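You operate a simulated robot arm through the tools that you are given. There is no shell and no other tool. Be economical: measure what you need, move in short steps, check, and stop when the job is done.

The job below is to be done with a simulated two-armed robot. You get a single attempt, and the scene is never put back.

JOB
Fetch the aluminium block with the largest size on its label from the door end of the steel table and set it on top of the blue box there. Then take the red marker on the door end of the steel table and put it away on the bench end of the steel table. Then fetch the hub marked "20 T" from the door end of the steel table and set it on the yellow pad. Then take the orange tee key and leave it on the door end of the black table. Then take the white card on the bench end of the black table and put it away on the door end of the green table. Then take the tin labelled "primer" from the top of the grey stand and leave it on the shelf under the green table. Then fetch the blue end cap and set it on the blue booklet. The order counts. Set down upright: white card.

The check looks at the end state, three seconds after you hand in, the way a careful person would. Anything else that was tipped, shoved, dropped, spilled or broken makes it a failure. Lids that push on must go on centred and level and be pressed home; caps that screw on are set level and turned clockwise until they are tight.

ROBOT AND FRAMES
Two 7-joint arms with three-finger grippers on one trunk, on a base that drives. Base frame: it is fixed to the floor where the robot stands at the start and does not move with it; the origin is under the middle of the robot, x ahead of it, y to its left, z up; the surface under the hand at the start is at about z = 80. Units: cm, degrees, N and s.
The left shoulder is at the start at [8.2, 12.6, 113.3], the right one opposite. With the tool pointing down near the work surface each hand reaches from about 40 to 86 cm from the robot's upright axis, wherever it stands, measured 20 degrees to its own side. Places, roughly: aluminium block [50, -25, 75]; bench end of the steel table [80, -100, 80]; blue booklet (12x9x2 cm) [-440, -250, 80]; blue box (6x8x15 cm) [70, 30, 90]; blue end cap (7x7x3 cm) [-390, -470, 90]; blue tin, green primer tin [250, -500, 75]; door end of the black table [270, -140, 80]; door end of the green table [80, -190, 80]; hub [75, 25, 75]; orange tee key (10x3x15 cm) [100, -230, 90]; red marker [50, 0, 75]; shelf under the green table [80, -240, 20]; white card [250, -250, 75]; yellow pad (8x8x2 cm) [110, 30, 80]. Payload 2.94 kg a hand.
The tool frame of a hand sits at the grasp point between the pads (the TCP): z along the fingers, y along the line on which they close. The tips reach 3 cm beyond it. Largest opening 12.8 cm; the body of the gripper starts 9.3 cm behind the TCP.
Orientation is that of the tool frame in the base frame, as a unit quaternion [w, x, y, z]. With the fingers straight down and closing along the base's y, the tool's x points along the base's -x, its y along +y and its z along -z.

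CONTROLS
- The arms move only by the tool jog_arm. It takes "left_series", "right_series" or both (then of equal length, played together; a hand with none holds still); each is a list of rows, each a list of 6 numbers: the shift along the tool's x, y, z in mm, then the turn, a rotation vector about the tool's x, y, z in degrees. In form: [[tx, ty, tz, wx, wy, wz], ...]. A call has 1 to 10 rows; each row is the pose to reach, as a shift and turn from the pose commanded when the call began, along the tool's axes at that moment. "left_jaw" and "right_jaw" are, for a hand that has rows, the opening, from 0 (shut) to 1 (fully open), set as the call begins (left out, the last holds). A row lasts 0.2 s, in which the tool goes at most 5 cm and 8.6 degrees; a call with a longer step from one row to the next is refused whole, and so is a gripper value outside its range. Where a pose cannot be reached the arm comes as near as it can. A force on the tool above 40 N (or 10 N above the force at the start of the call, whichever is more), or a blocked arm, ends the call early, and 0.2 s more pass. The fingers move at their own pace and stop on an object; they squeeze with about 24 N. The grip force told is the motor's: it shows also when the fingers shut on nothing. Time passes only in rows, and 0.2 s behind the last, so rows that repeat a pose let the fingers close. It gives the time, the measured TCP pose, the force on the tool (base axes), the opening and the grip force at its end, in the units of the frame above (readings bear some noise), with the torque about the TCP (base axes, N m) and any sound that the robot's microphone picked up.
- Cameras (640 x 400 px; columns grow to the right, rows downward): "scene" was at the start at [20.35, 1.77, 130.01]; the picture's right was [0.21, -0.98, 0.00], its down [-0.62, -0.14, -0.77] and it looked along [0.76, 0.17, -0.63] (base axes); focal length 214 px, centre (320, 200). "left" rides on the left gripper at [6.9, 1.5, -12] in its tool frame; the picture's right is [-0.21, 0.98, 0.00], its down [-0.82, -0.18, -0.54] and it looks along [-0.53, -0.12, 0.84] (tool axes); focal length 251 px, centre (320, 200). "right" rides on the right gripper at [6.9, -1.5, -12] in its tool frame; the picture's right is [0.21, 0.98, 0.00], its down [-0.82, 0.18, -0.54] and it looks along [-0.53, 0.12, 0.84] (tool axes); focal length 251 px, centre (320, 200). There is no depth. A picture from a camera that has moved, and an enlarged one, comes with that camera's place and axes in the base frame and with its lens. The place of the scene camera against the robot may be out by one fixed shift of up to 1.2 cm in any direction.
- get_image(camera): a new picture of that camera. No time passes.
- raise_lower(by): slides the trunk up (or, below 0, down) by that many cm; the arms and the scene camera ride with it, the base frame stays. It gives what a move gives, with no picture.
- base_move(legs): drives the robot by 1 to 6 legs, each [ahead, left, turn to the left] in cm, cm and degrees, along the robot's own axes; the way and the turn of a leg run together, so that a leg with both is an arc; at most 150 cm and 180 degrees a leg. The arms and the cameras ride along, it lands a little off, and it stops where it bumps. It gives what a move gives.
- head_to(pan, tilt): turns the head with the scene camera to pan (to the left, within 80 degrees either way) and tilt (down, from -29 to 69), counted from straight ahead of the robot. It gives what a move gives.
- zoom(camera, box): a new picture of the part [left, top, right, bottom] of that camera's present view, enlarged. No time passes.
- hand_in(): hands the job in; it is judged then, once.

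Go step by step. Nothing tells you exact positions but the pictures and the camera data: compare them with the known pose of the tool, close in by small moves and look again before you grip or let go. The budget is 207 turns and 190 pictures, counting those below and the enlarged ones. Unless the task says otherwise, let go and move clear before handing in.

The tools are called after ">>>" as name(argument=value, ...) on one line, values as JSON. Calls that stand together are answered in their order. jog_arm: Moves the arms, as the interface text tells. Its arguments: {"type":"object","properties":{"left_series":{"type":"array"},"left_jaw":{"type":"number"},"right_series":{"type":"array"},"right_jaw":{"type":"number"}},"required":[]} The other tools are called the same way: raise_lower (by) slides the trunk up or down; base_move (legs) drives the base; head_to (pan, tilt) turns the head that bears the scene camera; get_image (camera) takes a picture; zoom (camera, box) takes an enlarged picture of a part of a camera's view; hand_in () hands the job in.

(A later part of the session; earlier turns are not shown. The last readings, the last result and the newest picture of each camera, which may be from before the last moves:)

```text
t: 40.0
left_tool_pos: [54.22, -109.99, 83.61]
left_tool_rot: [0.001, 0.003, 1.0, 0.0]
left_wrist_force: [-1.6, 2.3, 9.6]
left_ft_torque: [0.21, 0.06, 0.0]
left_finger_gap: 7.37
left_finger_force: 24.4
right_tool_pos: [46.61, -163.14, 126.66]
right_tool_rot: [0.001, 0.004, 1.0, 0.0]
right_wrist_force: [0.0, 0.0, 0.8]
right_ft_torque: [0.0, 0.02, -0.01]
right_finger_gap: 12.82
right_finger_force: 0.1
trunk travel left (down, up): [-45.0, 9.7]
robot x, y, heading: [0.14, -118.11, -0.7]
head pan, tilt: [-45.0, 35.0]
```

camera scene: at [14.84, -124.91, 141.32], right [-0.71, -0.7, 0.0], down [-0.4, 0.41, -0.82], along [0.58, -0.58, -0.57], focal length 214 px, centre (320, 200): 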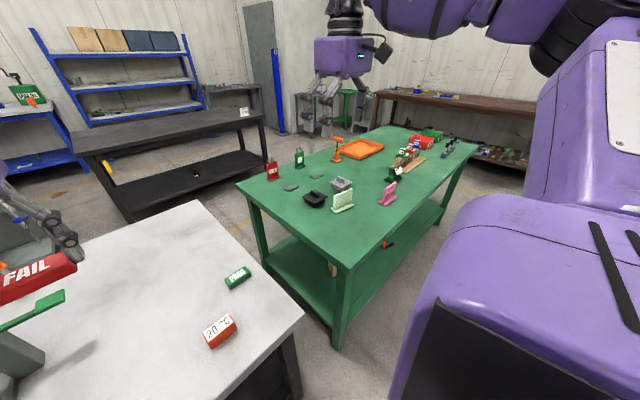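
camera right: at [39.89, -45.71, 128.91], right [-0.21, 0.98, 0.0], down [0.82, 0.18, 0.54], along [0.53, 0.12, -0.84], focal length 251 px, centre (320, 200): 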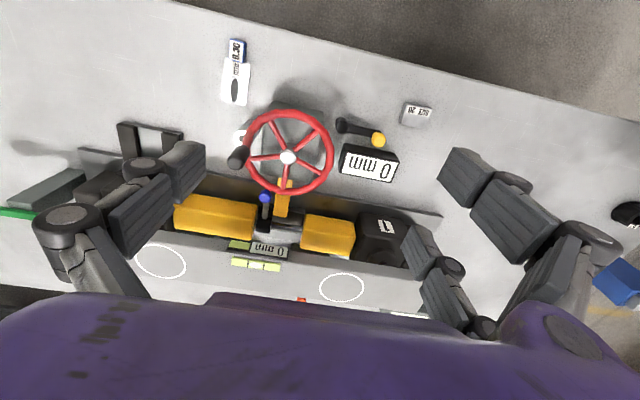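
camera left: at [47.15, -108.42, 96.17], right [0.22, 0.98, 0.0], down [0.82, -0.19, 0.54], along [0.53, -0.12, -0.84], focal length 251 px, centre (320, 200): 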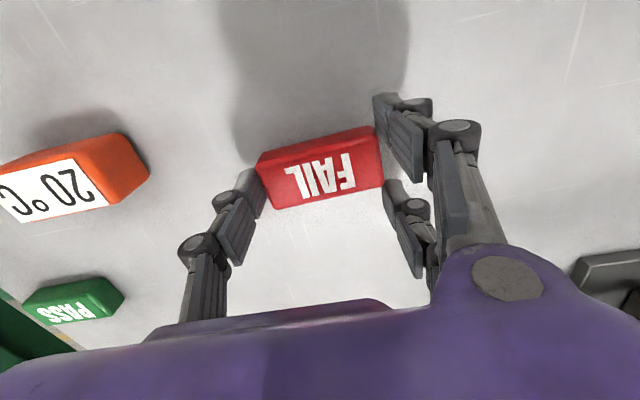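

The marker touches the table (10 N). I release and rise.

>>> jog_arm(left_series=[[0, 0, -2, 0, 0, 0], [0, 0, -2, 0, 0, 0], [0, 0, -2, 0, 0, 0], [0, 0, -30, 0, 0, 0], [0, 0, -75, 0, 0, 0], [0, 0, -120, 0, 0, 0], [0, 0, -165, 0, 0, 0], [0, 0, -210, 0, 0, 0], [0, 0, -250, 0, 0, 0]], left_jaw=0.75)

>>> get_image(camera="left")

>>> head_to(pan=-60, tilt=30)

>>> get_image(camera="scene")

```text
t: 42.0
left_tool_pos: [54.09, -110.25, 108.67]
left_tool_rot: [-0.001, 0.004, 1.0, 0.0]
left_wrist_force: [-0.3, 0.4, 0.2]
left_ft_torque: [0.01, -0.01, -0.01]
left_finger_gap: 9.61
left_finger_force: 0.0
right_tool_pos: [46.6, -163.23, 126.6]
right_tool_rot: [0.001, 0.003, 1.0, 0.0]
right_wrist_force: [-0.2, -0.1, 0.4]
right_ft_torque: [0.02, -0.05, -0.02]
right_finger_gap: 12.79
right_finger_force: 0.1
trunk travel left (down, up): [-45.0, 9.7]
robot x, y, heading: [0.2, -118.7, -0.6]
head pan, tilt: [-45.0, 35.0]
```

```text
153 pictures are left
camera left: at [47.13, -108.75, 120.55], right [0.22, 0.98, 0.0], down [0.82, -0.19, 0.54], along [0.53, -0.12, -0.84], focal length 251 px, centre (320, 200)
```

left: 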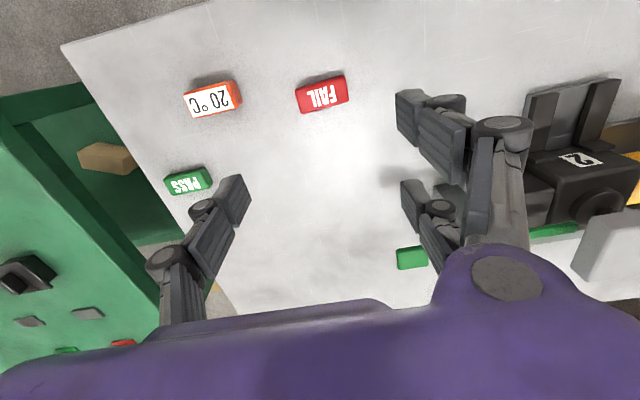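

```text
t: 42.7
left_tool_pos: [54.14, -110.18, 108.54]
left_tool_rot: [0.0, 0.004, 1.0, 0.0]
left_wrist_force: [0.1, -0.7, 0.3]
left_ft_torque: [0.0, -0.01, -0.01]
left_finger_gap: 9.57
left_finger_force: 0.0
right_tool_pos: [46.74, -163.18, 126.71]
right_tool_rot: [0.001, 0.003, 1.0, -0.001]
right_wrist_force: [-0.5, 0.2, -0.2]
right_ft_torque: [0.01, -0.01, 0.02]
right_finger_gap: 12.79
right_finger_force: 0.0
trunk travel left (down, up): [-45.0, 9.7]
robot x, y, heading: [0.07, -118.33, -0.3]
head pan, tilt: [-60.0, 30.0]
```

```text
152 pictures are left
camera scene: at [13.14, -126.5, 142.1], right [-0.87, -0.49, 0.0], down [-0.25, 0.43, -0.87], along [0.43, -0.75, -0.5], focal length 214 px, centre (320, 200)
```

scene: 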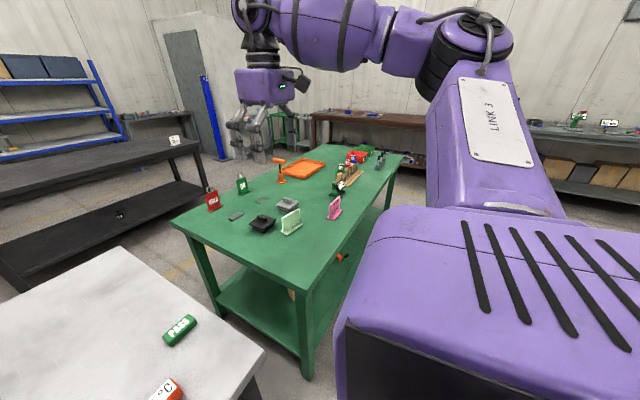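

Marker placed. I raise the left hand, drive back to the door end and look at hub 20 T.

>>> jog_arm(left_series=[[0, 0, -45, 0, 0, 0], [0, 0, -90, 0, 0, 0]], left_jaw=1)

>>> base_move(legs=[[0, 60, 0], [0, 58, 0]])

>>> get_image(camera="left")

>>> head_to(pan=45, tilt=25)

>>> get_image(camera="scene")

```text
t: 43.3
left_tool_pos: [53.89, -110.15, 117.5]
left_tool_rot: [0.0, 0.003, 1.0, 0.0]
left_wrist_force: [0.7, -0.6, -0.7]
left_ft_torque: [0.01, -0.02, 0.02]
left_finger_gap: 12.8
left_finger_force: 0.1
right_tool_pos: [46.66, -163.2, 126.68]
right_tool_rot: [0.0, 0.004, 1.0, 0.0]
right_wrist_force: [-0.4, 0.4, 0.2]
right_ft_torque: [0.01, 0.03, 0.01]
right_finger_gap: 12.8
right_finger_force: 0.1
trunk travel left (down, up): [-45.0, 9.7]
robot x, y, heading: [0.07, -118.48, -0.3]
head pan, tilt: [-60.0, 30.0]
```

```text
t: 53.9
left_tool_pos: [54.2, 4.6, 117.4]
left_tool_rot: [-0.001, 0.001, 1.0, 0.0]
left_wrist_force: [0.2, 0.3, 0.3]
left_ft_torque: [-0.02, -0.01, 0.0]
left_finger_gap: 12.79
left_finger_force: 0.0
right_tool_pos: [47.01, -48.51, 126.71]
right_tool_rot: [0.0, 0.001, 1.0, 0.0]
right_wrist_force: [0.3, -0.1, 0.3]
right_ft_torque: [-0.01, 0.02, 0.0]
right_finger_gap: 12.83
right_finger_force: 0.0
trunk travel left (down, up): [-45.0, 9.7]
robot x, y, heading: [0.15, -3.72, -0.2]
head pan, tilt: [-60.0, 30.0]
```

```text
151 pictures are left
camera left: at [47.2, 6.06, 129.28], right [0.22, 0.98, 0.0], down [0.82, -0.18, 0.54], along [0.53, -0.12, -0.84], focal length 251 px, centre (320, 200)
```

left: 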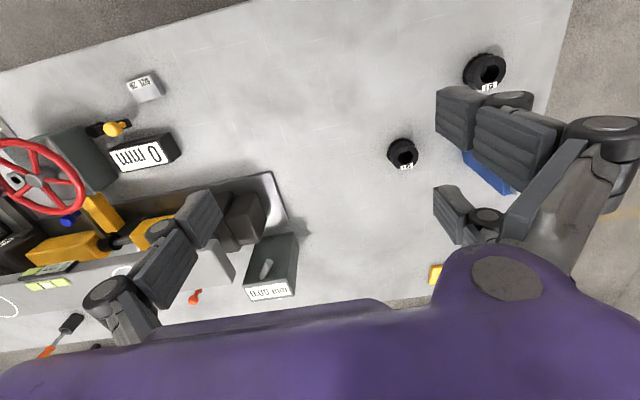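

```text
t: 55.7
left_tool_pos: [54.01, 4.64, 117.48]
left_tool_rot: [0.0, 0.0, 1.0, -0.001]
left_wrist_force: [0.4, -0.4, 1.0]
left_ft_torque: [0.02, 0.01, -0.05]
left_finger_gap: 12.8
left_finger_force: 0.0
right_tool_pos: [47.13, -48.51, 126.65]
right_tool_rot: [0.0, 0.001, 1.0, 0.0]
right_wrist_force: [-0.2, -0.1, -0.4]
right_ft_torque: [0.02, 0.03, 0.02]
right_finger_gap: 12.77
right_finger_force: 0.0
trunk travel left (down, up): [-45.0, 9.7]
robot x, y, heading: [0.04, -4.05, -0.1]
head pan, tilt: [45.0, 25.0]
```

```text
150 pictures are left
camera scene: at [15.35, 2.32, 142.9], right [0.71, -0.71, 0.0], down [-0.3, -0.3, -0.91], along [0.64, 0.64, -0.42], focal length 214 px, centre (320, 200)
```

scene: 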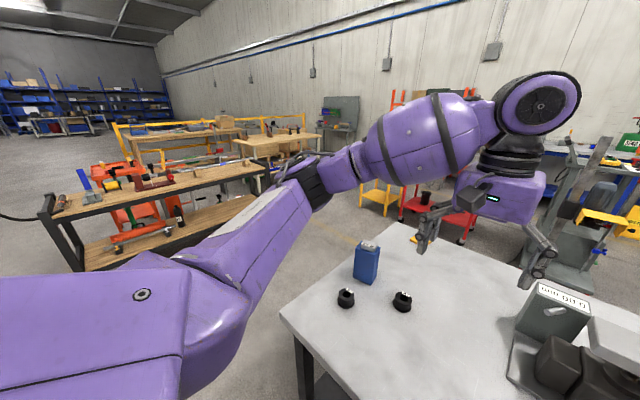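

Hub 20 T is at about (69, 18). To stay clear of the blue box I turn the hand 40° while moving over it with a narrower opening.

>>> jog_arm(left_series=[[-28, 20, 0, 0, 0, -8], [-56, 45, 10, 0, 0, -16], [-84, 70, 20, 0, 0, -24], [-112, 95, 40, 0, 0, -32], [-140, 120, 60, 0, 0, -40], [-148, 131, 95, 0, 0, -40], [-148, 131, 130, 0, 0, -40], [-148, 131, 130, 0, 0, -40]], left_jaw=0.65)

>>> get_image(camera="left")

```text
t: 57.5
left_tool_pos: [69.11, 17.65, 104.53]
left_tool_rot: [0.001, -0.342, 0.94, -0.001]
left_wrist_force: [0.4, 0.4, 0.6]
left_ft_torque: [0.03, -0.02, 0.01]
left_finger_gap: 8.32
left_finger_force: 0.1
right_tool_pos: [47.18, -48.51, 126.69]
right_tool_rot: [0.002, 0.0, 1.0, 0.0]
right_wrist_force: [-0.1, 0.4, -0.3]
right_ft_torque: [0.01, -0.02, 0.01]
right_finger_gap: 12.82
right_finger_force: 0.0
trunk travel left (down, up): [-45.0, 9.7]
robot x, y, heading: [0.28, -4.46, -0.3]
head pan, tilt: [45.0, 25.0]
```

```text
149 pictures are left
camera left: at [62.74, 14.41, 116.37], right [-0.46, 0.89, 0.0], down [0.75, 0.39, 0.54], along [0.48, 0.25, -0.84], focal length 251 px, centre (320, 200)
```

left: 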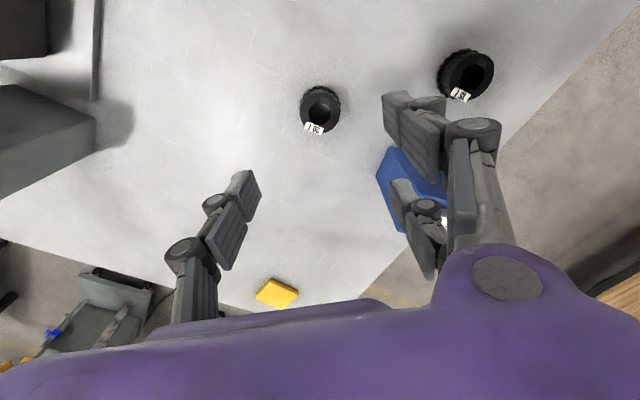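

>>> zoom(camera="left", box=[280, 70, 380, 150])

```text
5.00 times, centred on (330, 110) of left
camera zoom: at [62.74, 14.41, 116.37], right [-0.46, 0.89, 0.0], down [0.75, 0.39, 0.54], along [0.48, 0.25, -0.84], focal length 1257 px, centre (270, 650)
```

zoom: 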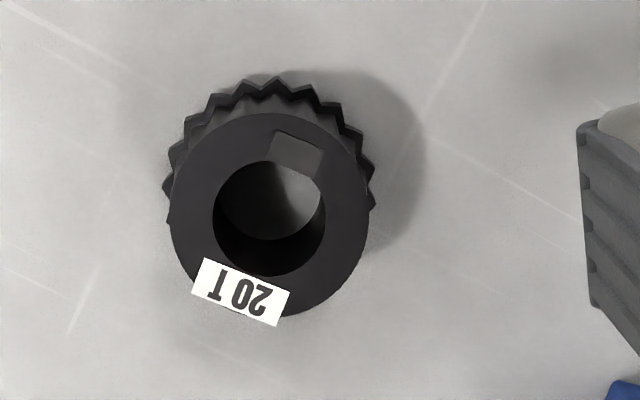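

>>> jog_arm(left_series=[[-7, -1, 40, 0, 0, 0], [-7, -1, 85, 0, 0, 0], [-7, -1, 125, 0, 0, 0], [-7, -1, 150, 0, 0, 0], [-7, -1, 150, 0, 0, 0]])

>>> get_image(camera="left")

>>> zoom(camera="scene", box=[330, 220, 490, 340])

```text
t: 58.7
left_tool_pos: [69.6, 18.31, 89.39]
left_tool_rot: [0.0, -0.343, 0.94, 0.0]
left_wrist_force: [0.3, -0.7, -0.2]
left_ft_torque: [0.0, 0.0, -0.05]
left_finger_gap: 8.34
left_finger_force: 0.1
right_tool_pos: [47.12, -48.48, 126.67]
right_tool_rot: [0.001, 0.0, 1.0, 0.0]
right_wrist_force: [-0.3, 0.1, -0.3]
right_ft_torque: [-0.02, 0.0, 0.0]
right_finger_gap: 12.8
right_finger_force: 0.2
trunk travel left (down, up): [-45.0, 9.7]
robot x, y, heading: [-0.03, -4.31, -0.1]
head pan, tilt: [45.0, 25.0]
```

```text
147 pictures are left
camera left: at [63.17, 14.98, 101.32], right [-0.46, 0.89, 0.0], down [0.75, 0.39, 0.54], along [0.48, 0.25, -0.84], focal length 251 px, centre (320, 200)
```

left: 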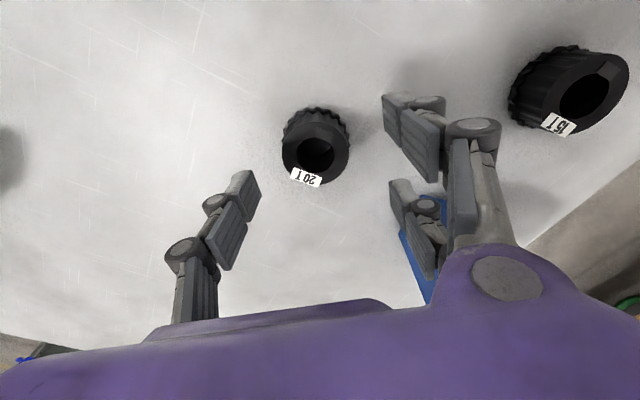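

```text
3.33 times, centred on (410, 280) of scene
camera zoom: at [15.32, 2.33, 142.91], right [0.71, -0.71, 0.0], down [-0.3, -0.3, -0.91], along [0.64, 0.64, -0.42], focal length 715 px, centre (20, -67)
```

zoom: 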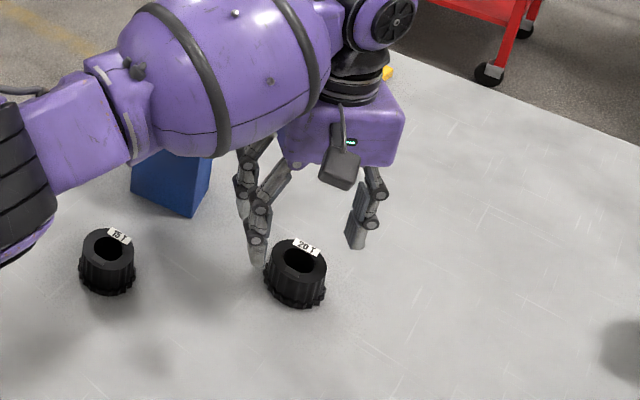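

Hub centre (69.75, 18.07), top z≈83.5. I descend around it and close.

>>> jog_arm(left_series=[[0, -3, 25, 0, 0, 0], [0, -3, 45, 0, 0, 0], [0, -3, 54, 0, 0, 0], [0, -3, 54, 0, 0, 0]])

>>> jog_arm(left_series=[[0, 0, 0, 0, 0, 0], [0, 0, 0, 0, 0, 0], [0, 0, 0, 0, 0, 0], [0, 0, 0, 0, 0, 0]], left_jaw=0.2)

>>> get_image(camera="left")

```text
t: 59.7
left_tool_pos: [69.84, 17.87, 83.85]
left_tool_rot: [0.0, -0.342, 0.94, 0.0]
left_wrist_force: [-0.7, -0.3, -0.2]
left_ft_torque: [-0.04, -0.01, -0.02]
left_finger_gap: 8.32
left_finger_force: 0.1
right_tool_pos: [47.25, -48.54, 126.69]
right_tool_rot: [0.001, 0.001, 1.0, 0.0]
right_wrist_force: [-0.5, -0.4, -0.5]
right_ft_torque: [0.02, -0.02, -0.02]
right_finger_gap: 12.79
right_finger_force: 0.1
trunk travel left (down, up): [-45.0, 9.7]
robot x, y, heading: [-0.1, -4.01, -0.3]
head pan, tilt: [45.0, 25.0]
```

```text
t: 60.7
left_tool_pos: [69.76, 17.94, 83.96]
left_tool_rot: [0.0, -0.341, 0.94, 0.001]
left_wrist_force: [1.1, -1.8, 2.5]
left_ft_torque: [-0.08, -0.11, -0.02]
left_finger_gap: 4.65
left_finger_force: 23.8
right_tool_pos: [47.08, -48.54, 126.7]
right_tool_rot: [0.001, 0.001, 1.0, -0.001]
right_wrist_force: [0.0, 1.0, -0.3]
right_ft_torque: [0.0, 0.01, 0.02]
right_finger_gap: 12.8
right_finger_force: 0.1
trunk travel left (down, up): [-45.0, 9.7]
robot x, y, heading: [0.3, -4.07, -0.2]
head pan, tilt: [45.0, 25.0]
```

```text
145 pictures are left
camera left: at [63.42, 14.61, 95.81], right [-0.46, 0.89, 0.0], down [0.75, 0.39, 0.54], along [0.48, 0.25, -0.84], focal length 251 px, centre (320, 200)
```

left: 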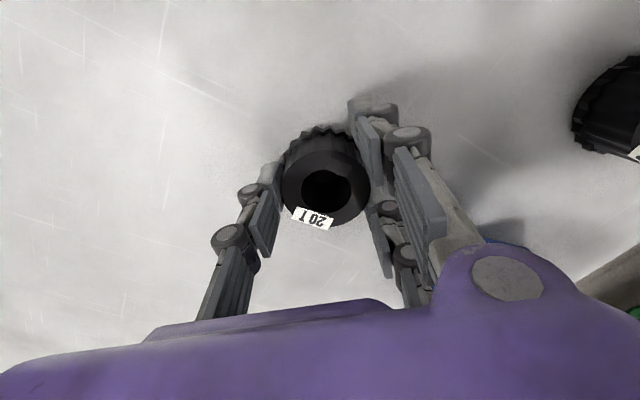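

Gripped. I lift, draw the hand in, and drive around to the door end of the table.

>>> jog_arm(left_series=[[0, 0, -30, 0, 0, 0], [0, 0, -75, 0, 0, 0], [0, 0, -120, 0, 0, 0], [0, 0, -165, 0, 0, 0], [0, 0, -210, 0, 0, 0], [30, 0, -230, 0, 0, 8], [70, -20, -230, 0, 0, 16], [110, -40, -230, 0, 0, 24], [140, -60, -230, 0, 0, 32], [150, -70, -230, 0, 0, 40]])

>>> get_image(camera="left")

>>> base_move(legs=[[0, 99, 0]])

>>> head_to(pan=0, tilt=35)

>>> get_image(camera="scene")

```text
t: 62.9
left_tool_pos: [62.7, 2.69, 106.98]
left_tool_rot: [0.0, 0.001, 1.0, 0.001]
left_wrist_force: [-0.3, 0.6, -2.9]
left_ft_torque: [-0.03, 0.02, -0.01]
left_finger_gap: 4.67
left_finger_force: 24.5
right_tool_pos: [47.14, -48.44, 126.74]
right_tool_rot: [0.001, 0.0, 1.0, 0.0]
right_wrist_force: [0.0, -0.2, 0.0]
right_ft_torque: [0.0, -0.01, 0.03]
right_finger_gap: 12.82
right_finger_force: 0.0
trunk travel left (down, up): [-45.0, 9.7]
robot x, y, heading: [0.47, -3.99, -0.2]
head pan, tilt: [45.0, 25.0]
```

```text
144 pictures are left
camera left: at [55.84, 4.23, 118.84], right [0.22, 0.98, 0.0], down [0.82, -0.18, 0.54], along [0.53, -0.12, -0.84], focal length 251 px, centre (320, 200)
```

left: 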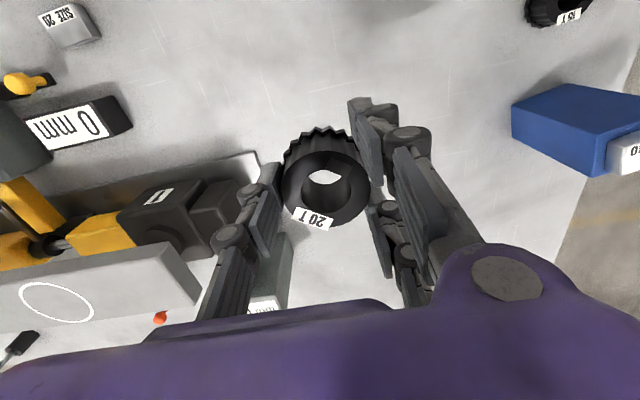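

```text
t: 71.7
left_tool_pos: [62.6, 98.88, 107.03]
left_tool_rot: [0.0, -0.002, 1.0, 0.001]
left_wrist_force: [-0.3, -0.1, -3.0]
left_ft_torque: [0.01, 0.03, -0.02]
left_finger_gap: 4.62
left_finger_force: 23.8
right_tool_pos: [47.23, 47.56, 126.64]
right_tool_rot: [0.001, -0.002, 1.0, 0.001]
right_wrist_force: [0.3, 0.2, -0.5]
right_ft_torque: [0.0, 0.0, 0.0]
right_finger_gap: 12.77
right_finger_force: 0.1
trunk travel left (down, up): [-45.0, 9.7]
robot x, y, heading: [-0.24, 91.72, 0.4]
head pan, tilt: [45.0, 25.0]
```

```text
t: 72.8
left_tool_pos: [62.59, 98.96, 106.82]
left_tool_rot: [-0.001, -0.002, 1.0, 0.0]
left_wrist_force: [-0.3, 0.2, -3.3]
left_ft_torque: [0.04, 0.01, 0.0]
left_finger_gap: 4.62
left_finger_force: 23.7
right_tool_pos: [47.19, 47.45, 126.63]
right_tool_rot: [0.001, -0.002, 1.0, 0.0]
right_wrist_force: [-0.5, 1.1, 0.7]
right_ft_torque: [-0.02, 0.01, -0.01]
right_finger_gap: 12.8
right_finger_force: 0.1
trunk travel left (down, up): [-45.0, 9.7]
robot x, y, heading: [-0.05, 91.39, 0.1]
head pan, tilt: [0.0, 35.0]
```

```text
143 pictures are left
camera scene: at [17.54, 91.7, 141.32], right [0.0, -1.0, 0.0], down [-0.57, 0.0, -0.82], along [0.82, 0.0, -0.57], focal length 214 px, centre (320, 200)
```

scene: 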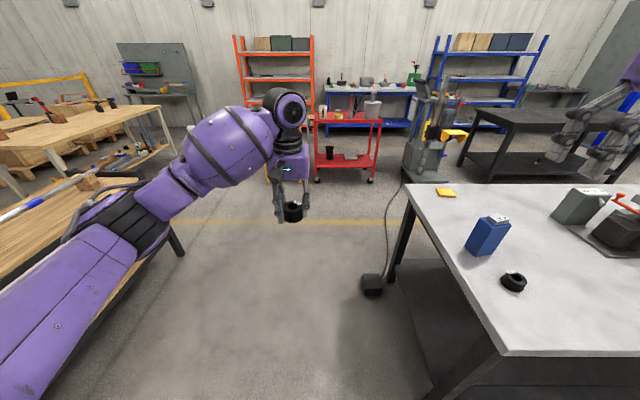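

Clear way ahead (a small black box lies on the floor at about (111, 53)). I drive ahead and turn right to face the door end of the table.

>>> base_move(legs=[[98, 0, 0], [0, 0, -90]])

>>> get_image(camera="left")

>>> get_image(camera="scene")

```text
t: 81.5
left_tool_pos: [102.36, 31.46, 107.11]
left_tool_rot: [0.0, 0.691, 0.723, 0.0]
left_wrist_force: [0.1, -0.7, -2.2]
left_ft_torque: [0.0, 0.02, -0.01]
left_finger_gap: 4.62
left_finger_force: 23.9
right_tool_pos: [50.51, 44.72, 126.72]
right_tool_rot: [0.001, 0.692, 0.722, 0.001]
right_wrist_force: [0.3, 0.4, -0.1]
right_ft_torque: [-0.02, -0.03, -0.03]
right_finger_gap: 12.79
right_finger_force: 0.0
trunk travel left (down, up): [-45.0, 9.7]
robot x, y, heading: [92.9, 93.9, -87.3]
head pan, tilt: [0.0, 35.0]
```

```text
142 pictures are left
camera left: at [103.49, 38.29, 118.84], right [0.99, -0.17, 0.0], down [-0.14, -0.83, 0.54], along [-0.09, -0.53, -0.84], focal length 251 px, centre (320, 200)
```

left: 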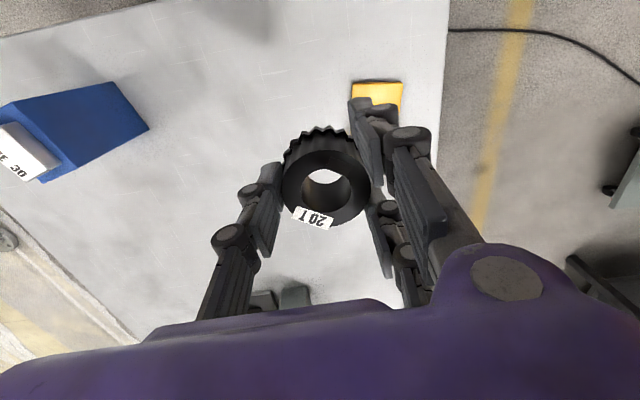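

```text
141 pictures are left
camera scene: at [92.99, 75.7, 141.32], right [-1.0, -0.04, 0.0], down [-0.03, 0.57, -0.82], along [0.04, -0.82, -0.57], focal length 214 px, centre (320, 200)
```

scene: 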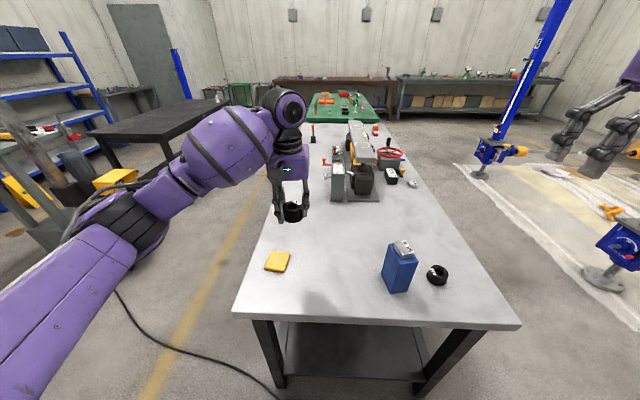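

The yellow pad is near (110.5, 30.5). I shift the hand toward it to see it unobstructed.

>>> jog_arm(left_series=[[0, 40, 0, 0, 0, 0], [0, 80, 0, 0, 0, 0], [20, 100, 0, 0, 0, 0], [20, 100, 0, 0, 0, 0]])

>>> get_image(camera="left")

>>> zoom(camera="scene", box=[230, 160, 390, 300])

```text
t: 82.5
left_tool_pos: [112.26, 33.56, 106.94]
left_tool_rot: [-0.001, 0.691, 0.723, 0.001]
left_wrist_force: [0.5, -0.5, -2.5]
left_ft_torque: [0.07, -0.01, 0.0]
left_finger_gap: 4.64
left_finger_force: 24.4
right_tool_pos: [50.34, 44.64, 126.68]
right_tool_rot: [0.0, 0.691, 0.723, 0.0]
right_wrist_force: [-0.9, -0.3, 0.8]
right_ft_torque: [0.0, -0.03, 0.01]
right_finger_gap: 12.79
right_finger_force: 0.2
trunk travel left (down, up): [-45.0, 9.7]
robot x, y, heading: [92.38, 93.41, -87.7]
head pan, tilt: [0.0, 35.0]
```

```text
140 pictures are left
camera left: at [113.52, 40.47, 118.84], right [0.99, -0.17, 0.0], down [-0.14, -0.83, 0.54], along [-0.09, -0.53, -0.84], focal length 251 px, centre (320, 200)
```

left: 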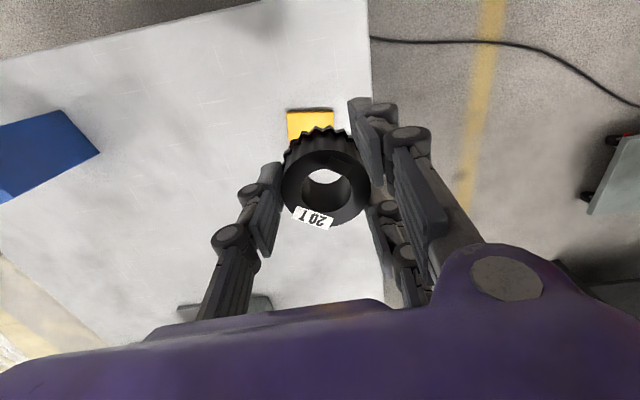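

```text
2.86 times, centred on (310, 230) of scene
camera zoom: at [92.96, 75.64, 141.31], right [-1.0, -0.04, 0.0], down [-0.03, 0.57, -0.82], along [0.04, -0.82, -0.57], focal length 613 px, centre (349, 114)
```

zoom: 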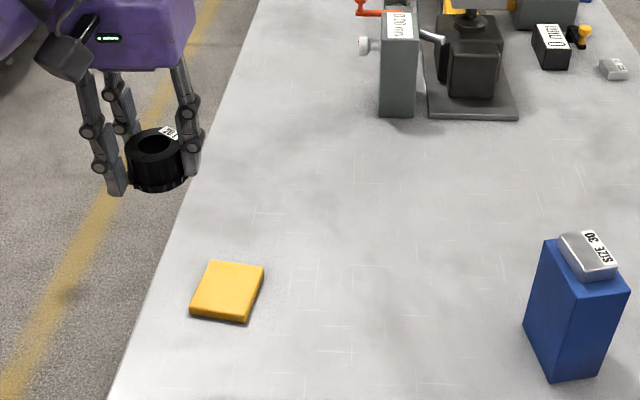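

Pad centre about (110.2, 28.2). I move over it and lower to z≈94 to check.

>>> jog_arm(left_series=[[-25, -10, 20, 0, 0, 0], [-52, -23, 55, 0, 0, 0], [-52, -23, 95, 0, 0, 0], [-52, -23, 130, 0, 0, 0], [-52, -23, 130, 0, 0, 0]])

>>> get_image(camera="left")

>>> zoom(camera="scene", box=[230, 190, 350, 290])

```text
t: 83.7
left_tool_pos: [110.42, 28.64, 93.77]
left_tool_rot: [0.0, 0.691, 0.723, 0.0]
left_wrist_force: [-0.8, -0.5, -2.5]
left_ft_torque: [0.01, 0.01, 0.01]
left_finger_gap: 4.63
left_finger_force: 24.1
right_tool_pos: [50.42, 44.63, 126.69]
right_tool_rot: [0.0, 0.691, 0.723, -0.001]
right_wrist_force: [0.0, 0.3, 0.8]
right_ft_torque: [0.01, 0.01, 0.02]
right_finger_gap: 12.79
right_finger_force: 0.1
trunk travel left (down, up): [-45.0, 9.7]
robot x, y, heading: [92.32, 93.63, -87.2]
head pan, tilt: [0.0, 35.0]
```

```text
138 pictures are left
camera left: at [111.49, 35.51, 105.73], right [0.99, -0.17, 0.0], down [-0.14, -0.83, 0.54], along [-0.09, -0.53, -0.84], focal length 251 px, centre (320, 200)
```

left: 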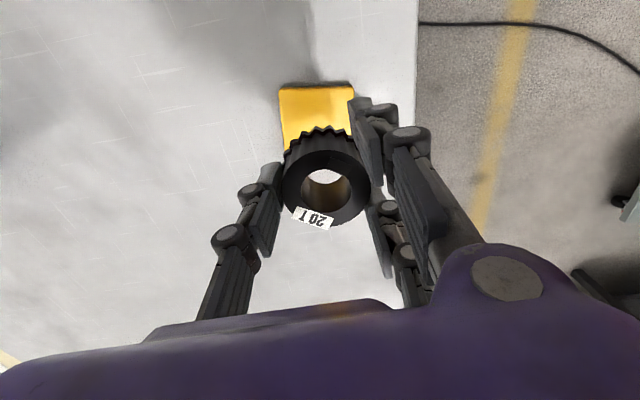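

```text
4.00 times, centred on (290, 240) of scene
camera zoom: at [92.98, 75.73, 141.33], right [-1.0, -0.04, 0.0], down [-0.03, 0.57, -0.82], along [0.04, -0.82, -0.57], focal length 858 px, centre (440, 40)
```

zoom: 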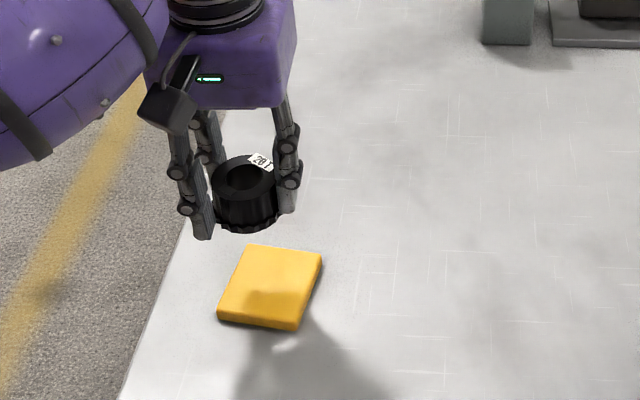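

Aligned. I lower toward contact.

>>> jog_arm(left_series=[[0, -3, 35, 0, 0, 0], [0, -3, 65, 0, 0, 0], [0, -3, 73, 0, 0, 0], [0, -3, 75, 0, 0, 0], [0, -3, 77, 0, 0, 0], [0, -3, 79, 0, 0, 0]])

>>> zoom(camera="scene", box=[230, 210, 330, 290])

```text
t: 85.1
left_tool_pos: [109.83, 28.62, 86.2]
left_tool_rot: [0.0, 0.691, 0.723, 0.0]
left_wrist_force: [0.6, 0.1, -2.4]
left_ft_torque: [0.02, 0.0, 0.0]
left_finger_gap: 4.65
left_finger_force: 24.4
right_tool_pos: [50.41, 44.75, 126.66]
right_tool_rot: [0.001, 0.692, 0.722, -0.001]
right_wrist_force: [0.0, 0.3, 0.6]
right_ft_torque: [0.0, -0.04, 0.03]
right_finger_gap: 12.8
right_finger_force: 0.0
trunk travel left (down, up): [-45.0, 9.7]
robot x, y, heading: [92.59, 93.45, -87.4]
head pan, tilt: [0.0, 35.0]
```

```text
5.00 times, centred on (280, 250) of scene
camera zoom: at [92.99, 75.7, 141.32], right [-1.0, -0.04, 0.0], down [-0.03, 0.57, -0.82], along [0.04, -0.82, -0.57], focal length 1072 px, centre (520, -50)
```

zoom: 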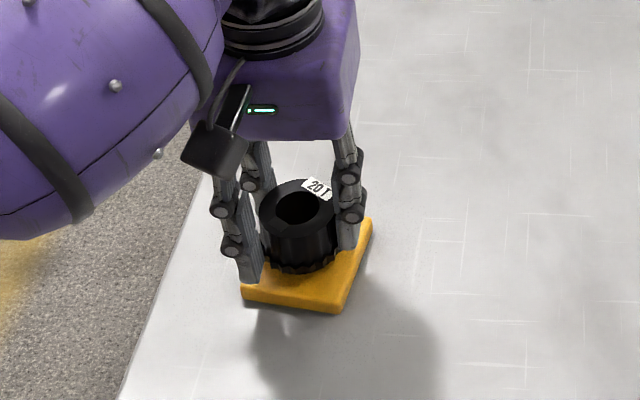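

>>> jog_arm(left_series=[[0, 0, 2, 0, 0, 0], [0, 0, 4, 0, 0, 0], [0, 0, 6, 0, 0, 0]])

>>> zoom(camera="scene", box=[250, 220, 320, 280])

```text
t: 85.9
left_tool_pos: [109.81, 28.67, 85.51]
left_tool_rot: [-0.001, 0.691, 0.723, 0.001]
left_wrist_force: [-0.5, 0.0, -2.7]
left_ft_torque: [0.0, -0.01, 0.01]
left_finger_gap: 4.64
left_finger_force: 23.9
right_tool_pos: [50.4, 44.7, 126.71]
right_tool_rot: [0.001, 0.692, 0.722, -0.001]
right_wrist_force: [0.3, 0.5, 0.1]
right_ft_torque: [0.0, 0.02, 0.0]
right_finger_gap: 12.8
right_finger_force: 0.0
trunk travel left (down, up): [-45.0, 9.7]
robot x, y, heading: [92.75, 93.67, -87.5]
head pan, tilt: [0.0, 35.0]
```

```text
6.67 times, centred on (285, 250) of scene
camera zoom: at [92.99, 75.7, 141.32], right [-1.0, -0.04, 0.0], down [-0.03, 0.57, -0.82], along [0.04, -0.82, -0.57], focal length 1430 px, centre (553, -133)
```

zoom: 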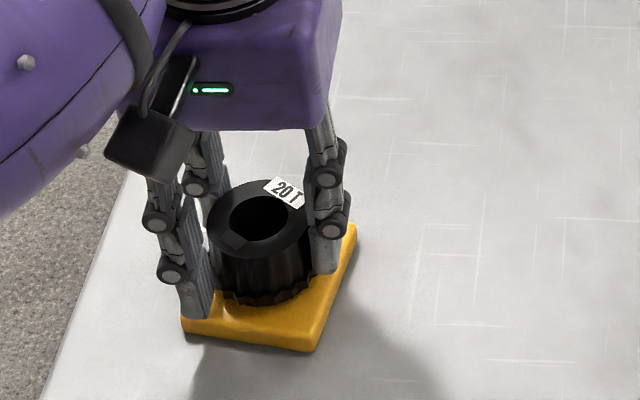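

>>> jog_arm(left_series=[[0, 0, 1.5, 0, 0, 0], [0, 0, 3, 0, 0, 0], [0, 0, 4, 0, 0, 0]])

```text
t: 86.7
left_tool_pos: [109.85, 28.58, 85.28]
left_tool_rot: [0.003, 0.691, 0.723, -0.002]
left_wrist_force: [2.0, -1.4, 15.5]
left_ft_torque: [-0.07, -0.12, 0.11]
left_finger_gap: 4.6
left_finger_force: 23.2
right_tool_pos: [50.3, 44.88, 126.91]
right_tool_rot: [0.001, 0.692, 0.722, -0.001]
right_wrist_force: [0.2, 1.1, 0.4]
right_ft_torque: [0.02, 0.01, -0.05]
right_finger_gap: 12.8
right_finger_force: 0.0
trunk travel left (down, up): [-45.0, 9.7]
robot x, y, heading: [92.57, 93.32, -87.4]
head pan, tilt: [0.0, 35.0]
```

Contact. Release and rise.

>>> jog_arm(left_series=[[0, 0, -2, 0, 0, 0], [0, 0, -2, 0, 0, 0], [0, 0, -2, 0, 0, 0], [0, 0, -25, 0, 0, 0], [0, 0, -70, 0, 0, 0], [0, 0, -115, 0, 0, 0], [0, 0, -160, 0, 0, 0], [0, 0, -205, 0, 0, 0], [0, 0, -250, 0, 0, 0], [0, 0, -295, 0, 0, 0]], left_jaw=0.6)

>>> get_image(camera="left")

>>> get_image(camera="scene")

```text
t: 88.9
left_tool_pos: [110.17, 28.73, 114.81]
left_tool_rot: [0.0, 0.691, 0.723, 0.001]
left_wrist_force: [-0.1, 0.3, -0.3]
left_ft_torque: [0.02, -0.01, -0.03]
left_finger_gap: 7.7
left_finger_force: 0.0
right_tool_pos: [50.4, 44.75, 126.78]
right_tool_rot: [0.001, 0.691, 0.722, 0.0]
right_wrist_force: [-0.2, 0.1, -0.3]
right_ft_torque: [0.0, -0.02, 0.03]
right_finger_gap: 12.8
right_finger_force: 0.0
trunk travel left (down, up): [-45.0, 9.7]
robot x, y, heading: [92.5, 93.65, -87.7]
head pan, tilt: [0.0, 35.0]
```

```text
134 pictures are left
camera left: at [111.36, 35.61, 126.7], right [0.99, -0.17, 0.0], down [-0.14, -0.83, 0.54], along [-0.09, -0.53, -0.84], focal length 251 px, centre (320, 200)
```

left: 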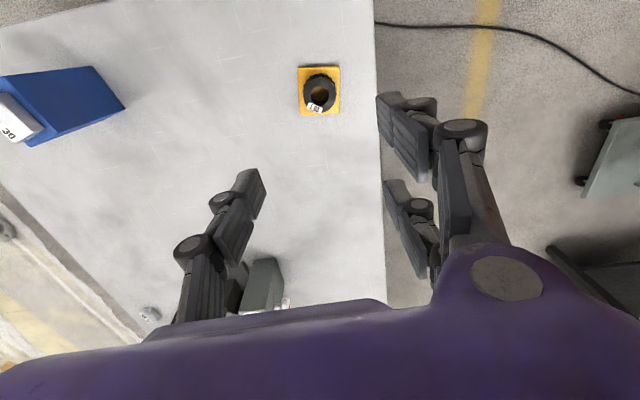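

```text
133 pictures are left
camera scene: at [92.93, 75.82, 141.34], right [-1.0, -0.04, 0.0], down [-0.02, 0.57, -0.82], along [0.04, -0.82, -0.57], focal length 214 px, centre (320, 200)
```

scene: 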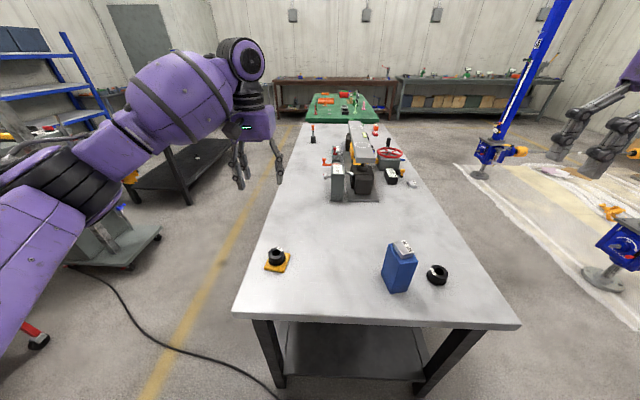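

Hub sits on the pad. For the tee key I need the aisle between the green and black tables; to avoid the cable on the floor I go round by the aisle at x≈0. First draw the hand in and shift right.

>>> jog_arm(left_series=[[45, 0, 0, 0, 0, 0], [90, 0, 0, 0, 0, 0], [130, 0, 0, 0, 0, 0], [150, 0, 0, 0, 0, 0]])

>>> base_move(legs=[[0, -92, -2.5], [130, 0, 0], [130, 0, 0]])

>>> get_image(camera="scene")

```text
t: 89.9
left_tool_pos: [108.89, 43.83, 114.43]
left_tool_rot: [-0.001, 0.69, 0.724, 0.0]
left_wrist_force: [-0.9, -0.3, 0.1]
left_ft_torque: [-0.01, 0.02, 0.0]
left_finger_gap: 7.65
left_finger_force: 0.1
right_tool_pos: [50.25, 44.73, 126.78]
right_tool_rot: [0.0, 0.692, 0.722, 0.0]
right_wrist_force: [-0.3, 0.9, -0.6]
right_ft_torque: [-0.01, -0.02, 0.0]
right_finger_gap: 12.82
right_finger_force: 0.0
trunk travel left (down, up): [-45.0, 9.7]
robot x, y, heading: [92.21, 93.59, -87.6]
head pan, tilt: [0.0, 35.0]
```

```text
t: 110.3
left_tool_pos: [34.89, -216.14, 114.45]
left_tool_rot: [0.0, 0.671, 0.742, 0.001]
left_wrist_force: [-0.1, -0.2, -1.0]
left_ft_torque: [0.05, -0.01, -0.03]
left_finger_gap: 7.68
left_finger_force: 0.1
right_tool_pos: [-23.39, -218.27, 126.53]
right_tool_rot: [0.0, 0.672, 0.741, 0.0]
right_wrist_force: [0.0, -0.8, 0.1]
right_ft_torque: [0.01, 0.01, 0.02]
right_finger_gap: 12.78
right_finger_force: 0.0
trunk travel left (down, up): [-45.0, 9.7]
robot x, y, heading: [16.0, -167.02, -84.7]
head pan, tilt: [0.0, 35.0]
stopped in leg 3: the robot was blocked; the commanded pose is now the measured one
```

```text
132 pictures are left
camera scene: at [17.36, -184.89, 141.3], right [-1.0, -0.1, 0.0], down [-0.06, 0.57, -0.82], along [0.08, -0.81, -0.57], focal length 214 px, centre (320, 200)
```

scene: 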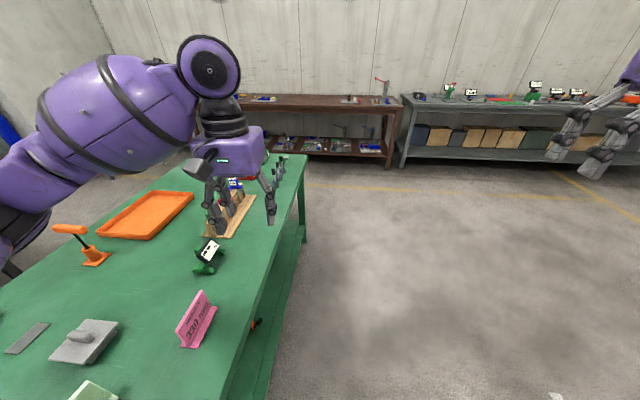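

The base drifted and touched the green table's side (x=16). I back off to the right and correct the heading.

>>> base_move(legs=[[-3, -22, 0], [0, 0, -5.3]])

>>> get_image(camera="scene")

```text
t: 113.4
left_tool_pos: [7.86, -216.72, 114.38]
left_tool_rot: [0.0, 0.706, 0.708, 0.0]
left_wrist_force: [-0.3, -0.6, 0.3]
left_ft_torque: [0.01, 0.0, 0.04]
left_finger_gap: 7.67
left_finger_force: 0.0
right_tool_pos: [-50.59, -213.31, 126.69]
right_tool_rot: [0.001, 0.706, 0.708, 0.0]
right_wrist_force: [-0.9, -0.1, 0.3]
right_ft_torque: [0.0, -0.03, 0.0]
right_finger_gap: 12.82
right_finger_force: 0.1
trunk travel left (down, up): [-45.0, 9.7]
robot x, y, heading: [-6.3, -165.97, -89.7]
head pan, tilt: [0.0, 35.0]
```

```text
131 pictures are left
camera scene: at [-6.7, -184.04, 141.32], right [-1.0, 0.0, 0.0], down [0.0, 0.57, -0.82], along [0.0, -0.82, -0.57], focal length 214 px, centre (320, 200)
```

scene: 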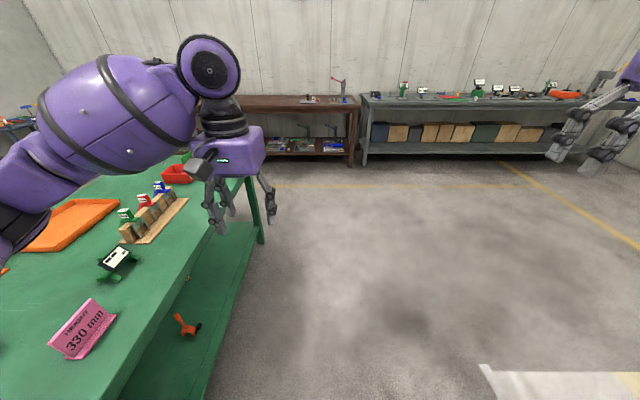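

Clear ahead to y≈-500. I drive to about (-6, -410) and turn left to face +x.

>>> base_move(legs=[[122, 0, 0], [122, 0, 0], [0, 0, 90]])

>>> get_image(camera="scene")

```text
t: 129.1
left_tool_pos: [43.12, -391.81, 114.44]
left_tool_rot: [0.0, -0.019, 1.0, 0.0]
left_wrist_force: [0.0, 0.5, -0.3]
left_ft_torque: [-0.01, -0.03, -0.01]
left_finger_gap: 7.67
left_finger_force: 0.0
right_tool_pos: [41.57, -450.36, 126.74]
right_tool_rot: [0.001, -0.019, 1.0, 0.0]
right_wrist_force: [-0.2, 0.7, 0.5]
right_ft_torque: [-0.03, 0.02, 0.02]
right_finger_gap: 12.8
right_finger_force: 0.0
trunk travel left (down, up): [-45.0, 9.7]
robot x, y, heading: [-7.36, -408.13, 2.3]
head pan, tilt: [0.0, 35.0]
```

```text
130 pictures are left
camera scene: at [10.41, -407.26, 141.32], right [0.04, -1.0, 0.0], down [-0.57, -0.02, -0.82], along [0.82, 0.03, -0.57], focal length 214 px, centre (320, 200)
```

scene: 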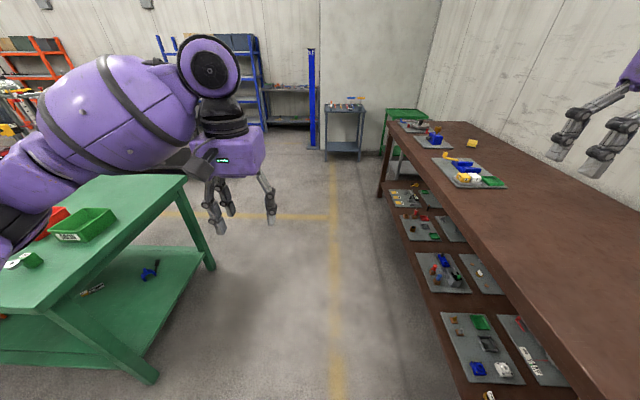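

Passage clear. I drive to x≈170, turn left and look down the corridor.

>>> base_move(legs=[[0, 0, -2.3], [89, 0, 0], [89, 0, 0], [0, 0, 90]])

>>> get_image(camera="scene")

```text
t: 142.6
left_tool_pos: [160.96, -356.21, 114.48]
left_tool_rot: [0.0, 0.712, -0.702, 0.001]
left_wrist_force: [0.0, -0.4, -0.8]
left_ft_torque: [-0.02, -0.02, -0.05]
left_finger_gap: 7.69
left_finger_force: 0.0
right_tool_pos: [219.4, -358.95, 126.61]
right_tool_rot: [-0.001, 0.712, -0.702, 0.0]
right_wrist_force: [-0.2, -0.2, -1.1]
right_ft_torque: [0.04, 0.0, 0.01]
right_finger_gap: 12.79
right_finger_force: 0.1
trunk travel left (down, up): [-45.0, 9.7]
robot x, y, heading: [175.79, -406.72, 90.7]
head pan, tilt: [0.0, 35.0]
```

```text
129 pictures are left
camera scene: at [175.21, -388.86, 141.32], right [1.0, 0.02, 0.0], down [0.01, -0.57, -0.82], along [-0.01, 0.82, -0.57], focal length 214 px, centre (320, 200)
```

scene: 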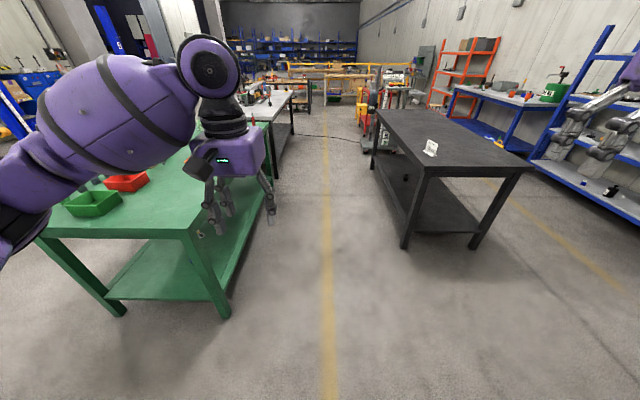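

The corridor is clear. I drive up to y≈-230 and turn to face the green table.

>>> base_move(legs=[[88, 0, 0], [88, 0, 0], [0, 0, 90]])

>>> get_image(camera="scene")

>>> get_image(camera="left")

```text
t: 155.5
left_tool_pos: [121.01, -243.26, 114.41]
left_tool_rot: [0.0, 1.0, 0.024, 0.001]
left_wrist_force: [-0.1, 0.1, 0.4]
left_ft_torque: [-0.02, 0.02, 0.0]
left_finger_gap: 7.69
left_finger_force: 0.0
right_tool_pos: [122.03, -184.79, 126.73]
right_tool_rot: [0.0, 1.0, 0.023, -0.001]
right_wrist_force: [0.1, 1.5, -0.2]
right_ft_torque: [-0.02, -0.03, -0.01]
right_finger_gap: 12.79
right_finger_force: 0.0
trunk travel left (down, up): [-45.0, 9.7]
robot x, y, heading: [171.1, -226.67, -177.3]
head pan, tilt: [0.0, 35.0]
```

```text
128 pictures are left
camera scene: at [152.79, -227.58, 141.32], right [-0.05, 1.0, 0.0], down [0.57, 0.03, -0.82], along [-0.82, -0.04, -0.57], focal length 214 px, centre (320, 200)
```

scene: 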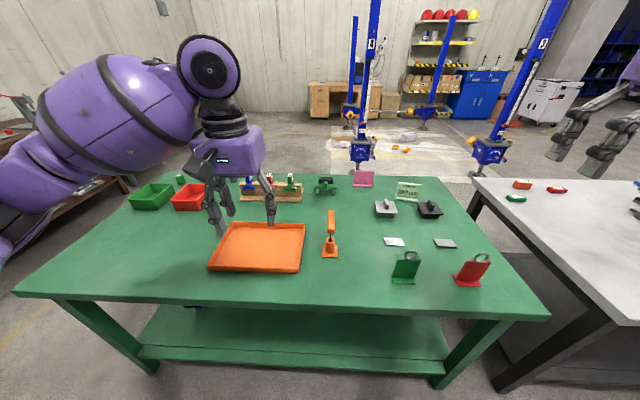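

```text
127 pictures are left
camera left: at [128.0, -244.4, 126.33], right [-0.17, -0.99, 0.0], down [-0.83, 0.14, 0.54], along [-0.53, 0.09, -0.84], focal length 251 px, centre (320, 200)
```

left: 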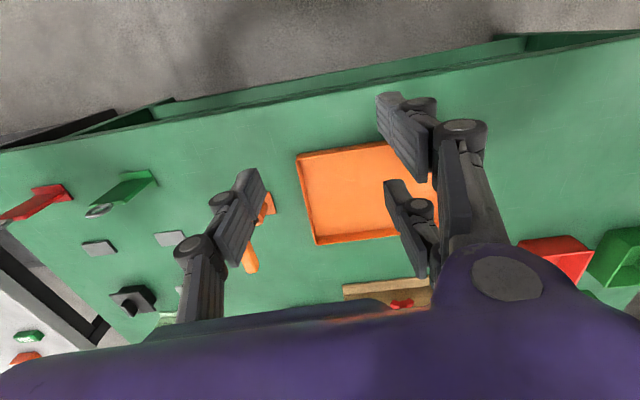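

>>> zoom(camera="scene", box=[290, 190, 390, 270])

>>> zoom(camera="scene", box=[370, 160, 530, 300])

```text
5.00 times, centred on (340, 230) of scene
camera zoom: at [152.79, -227.58, 141.32], right [-0.05, 1.0, 0.0], down [0.57, 0.03, -0.82], along [-0.82, -0.04, -0.57], focal length 1072 px, centre (220, 50)
```

zoom: 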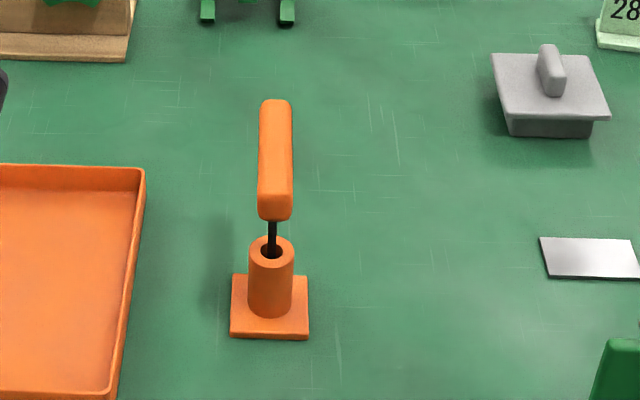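

```text
2.86 times, centred on (450, 230) of scene
camera zoom: at [152.79, -227.58, 141.32], right [-0.05, 1.0, 0.0], down [0.57, 0.03, -0.82], along [-0.82, -0.04, -0.57], focal length 613 px, centre (-51, 114)
```

zoom: 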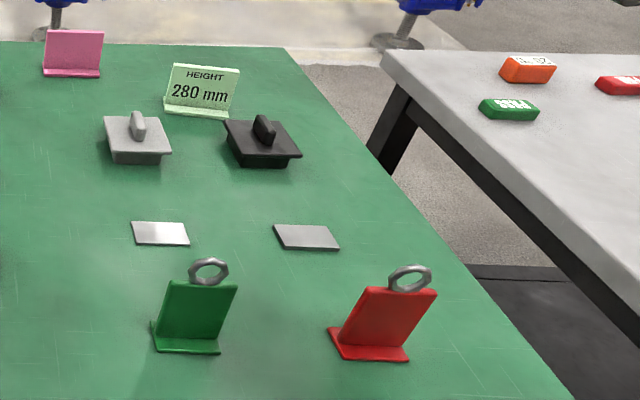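

The tee key stands in an orange socket, its handle bar pointing along x. I bring the left hand above it for a closer view.

>>> jog_arm(left_series=[[-30, -34, 0, 0, 0, 0], [-60, -68, 0, 0, 0, 0], [-90, -102, 0, 0, 0, 0], [-120, -135, 0, 0, 0, 0], [-120, -135, 0, 0, 0, 0]], left_jaw=0.8)

>>> get_image(camera="left")

```text
t: 156.7
left_tool_pos: [108.47, -230.23, 114.39]
left_tool_rot: [0.0, 1.0, 0.023, 0.0]
left_wrist_force: [-0.8, 1.0, -0.8]
left_ft_torque: [0.06, 0.0, 0.03]
left_finger_gap: 10.22
left_finger_force: 0.0
right_tool_pos: [122.06, -184.78, 126.79]
right_tool_rot: [-0.001, 1.0, 0.023, -0.001]
right_wrist_force: [0.4, -0.9, -0.2]
right_ft_torque: [0.04, 0.03, -0.02]
right_finger_gap: 12.82
right_finger_force: 0.0
trunk travel left (down, up): [-45.0, 9.7]
robot x, y, heading: [170.97, -226.58, -176.9]
head pan, tilt: [0.0, 35.0]
```

```text
124 pictures are left
camera left: at [115.34, -231.51, 126.24], right [-0.17, -0.99, 0.0], down [-0.83, 0.14, 0.54], along [-0.53, 0.09, -0.84], focal length 251 px, centre (320, 200)
```

left: 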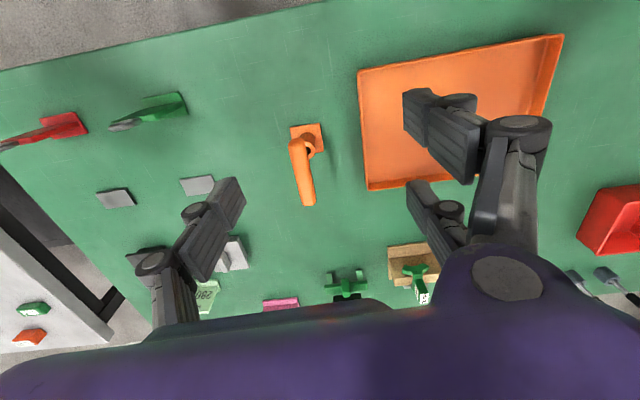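

>>> zoom(camera="left", box=[260, 110, 360, 220])

```text
3.64 times, centred on (310, 165) of left
camera zoom: at [115.34, -231.51, 126.24], right [-0.17, -0.99, 0.0], down [-0.83, 0.14, 0.54], along [-0.53, 0.09, -0.84], focal length 914 px, centre (356, 327)
```

zoom: 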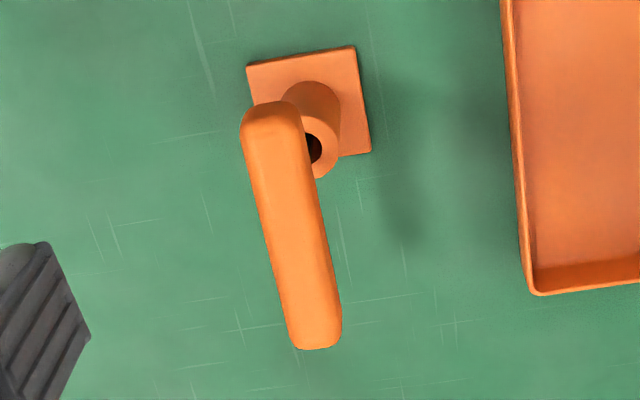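

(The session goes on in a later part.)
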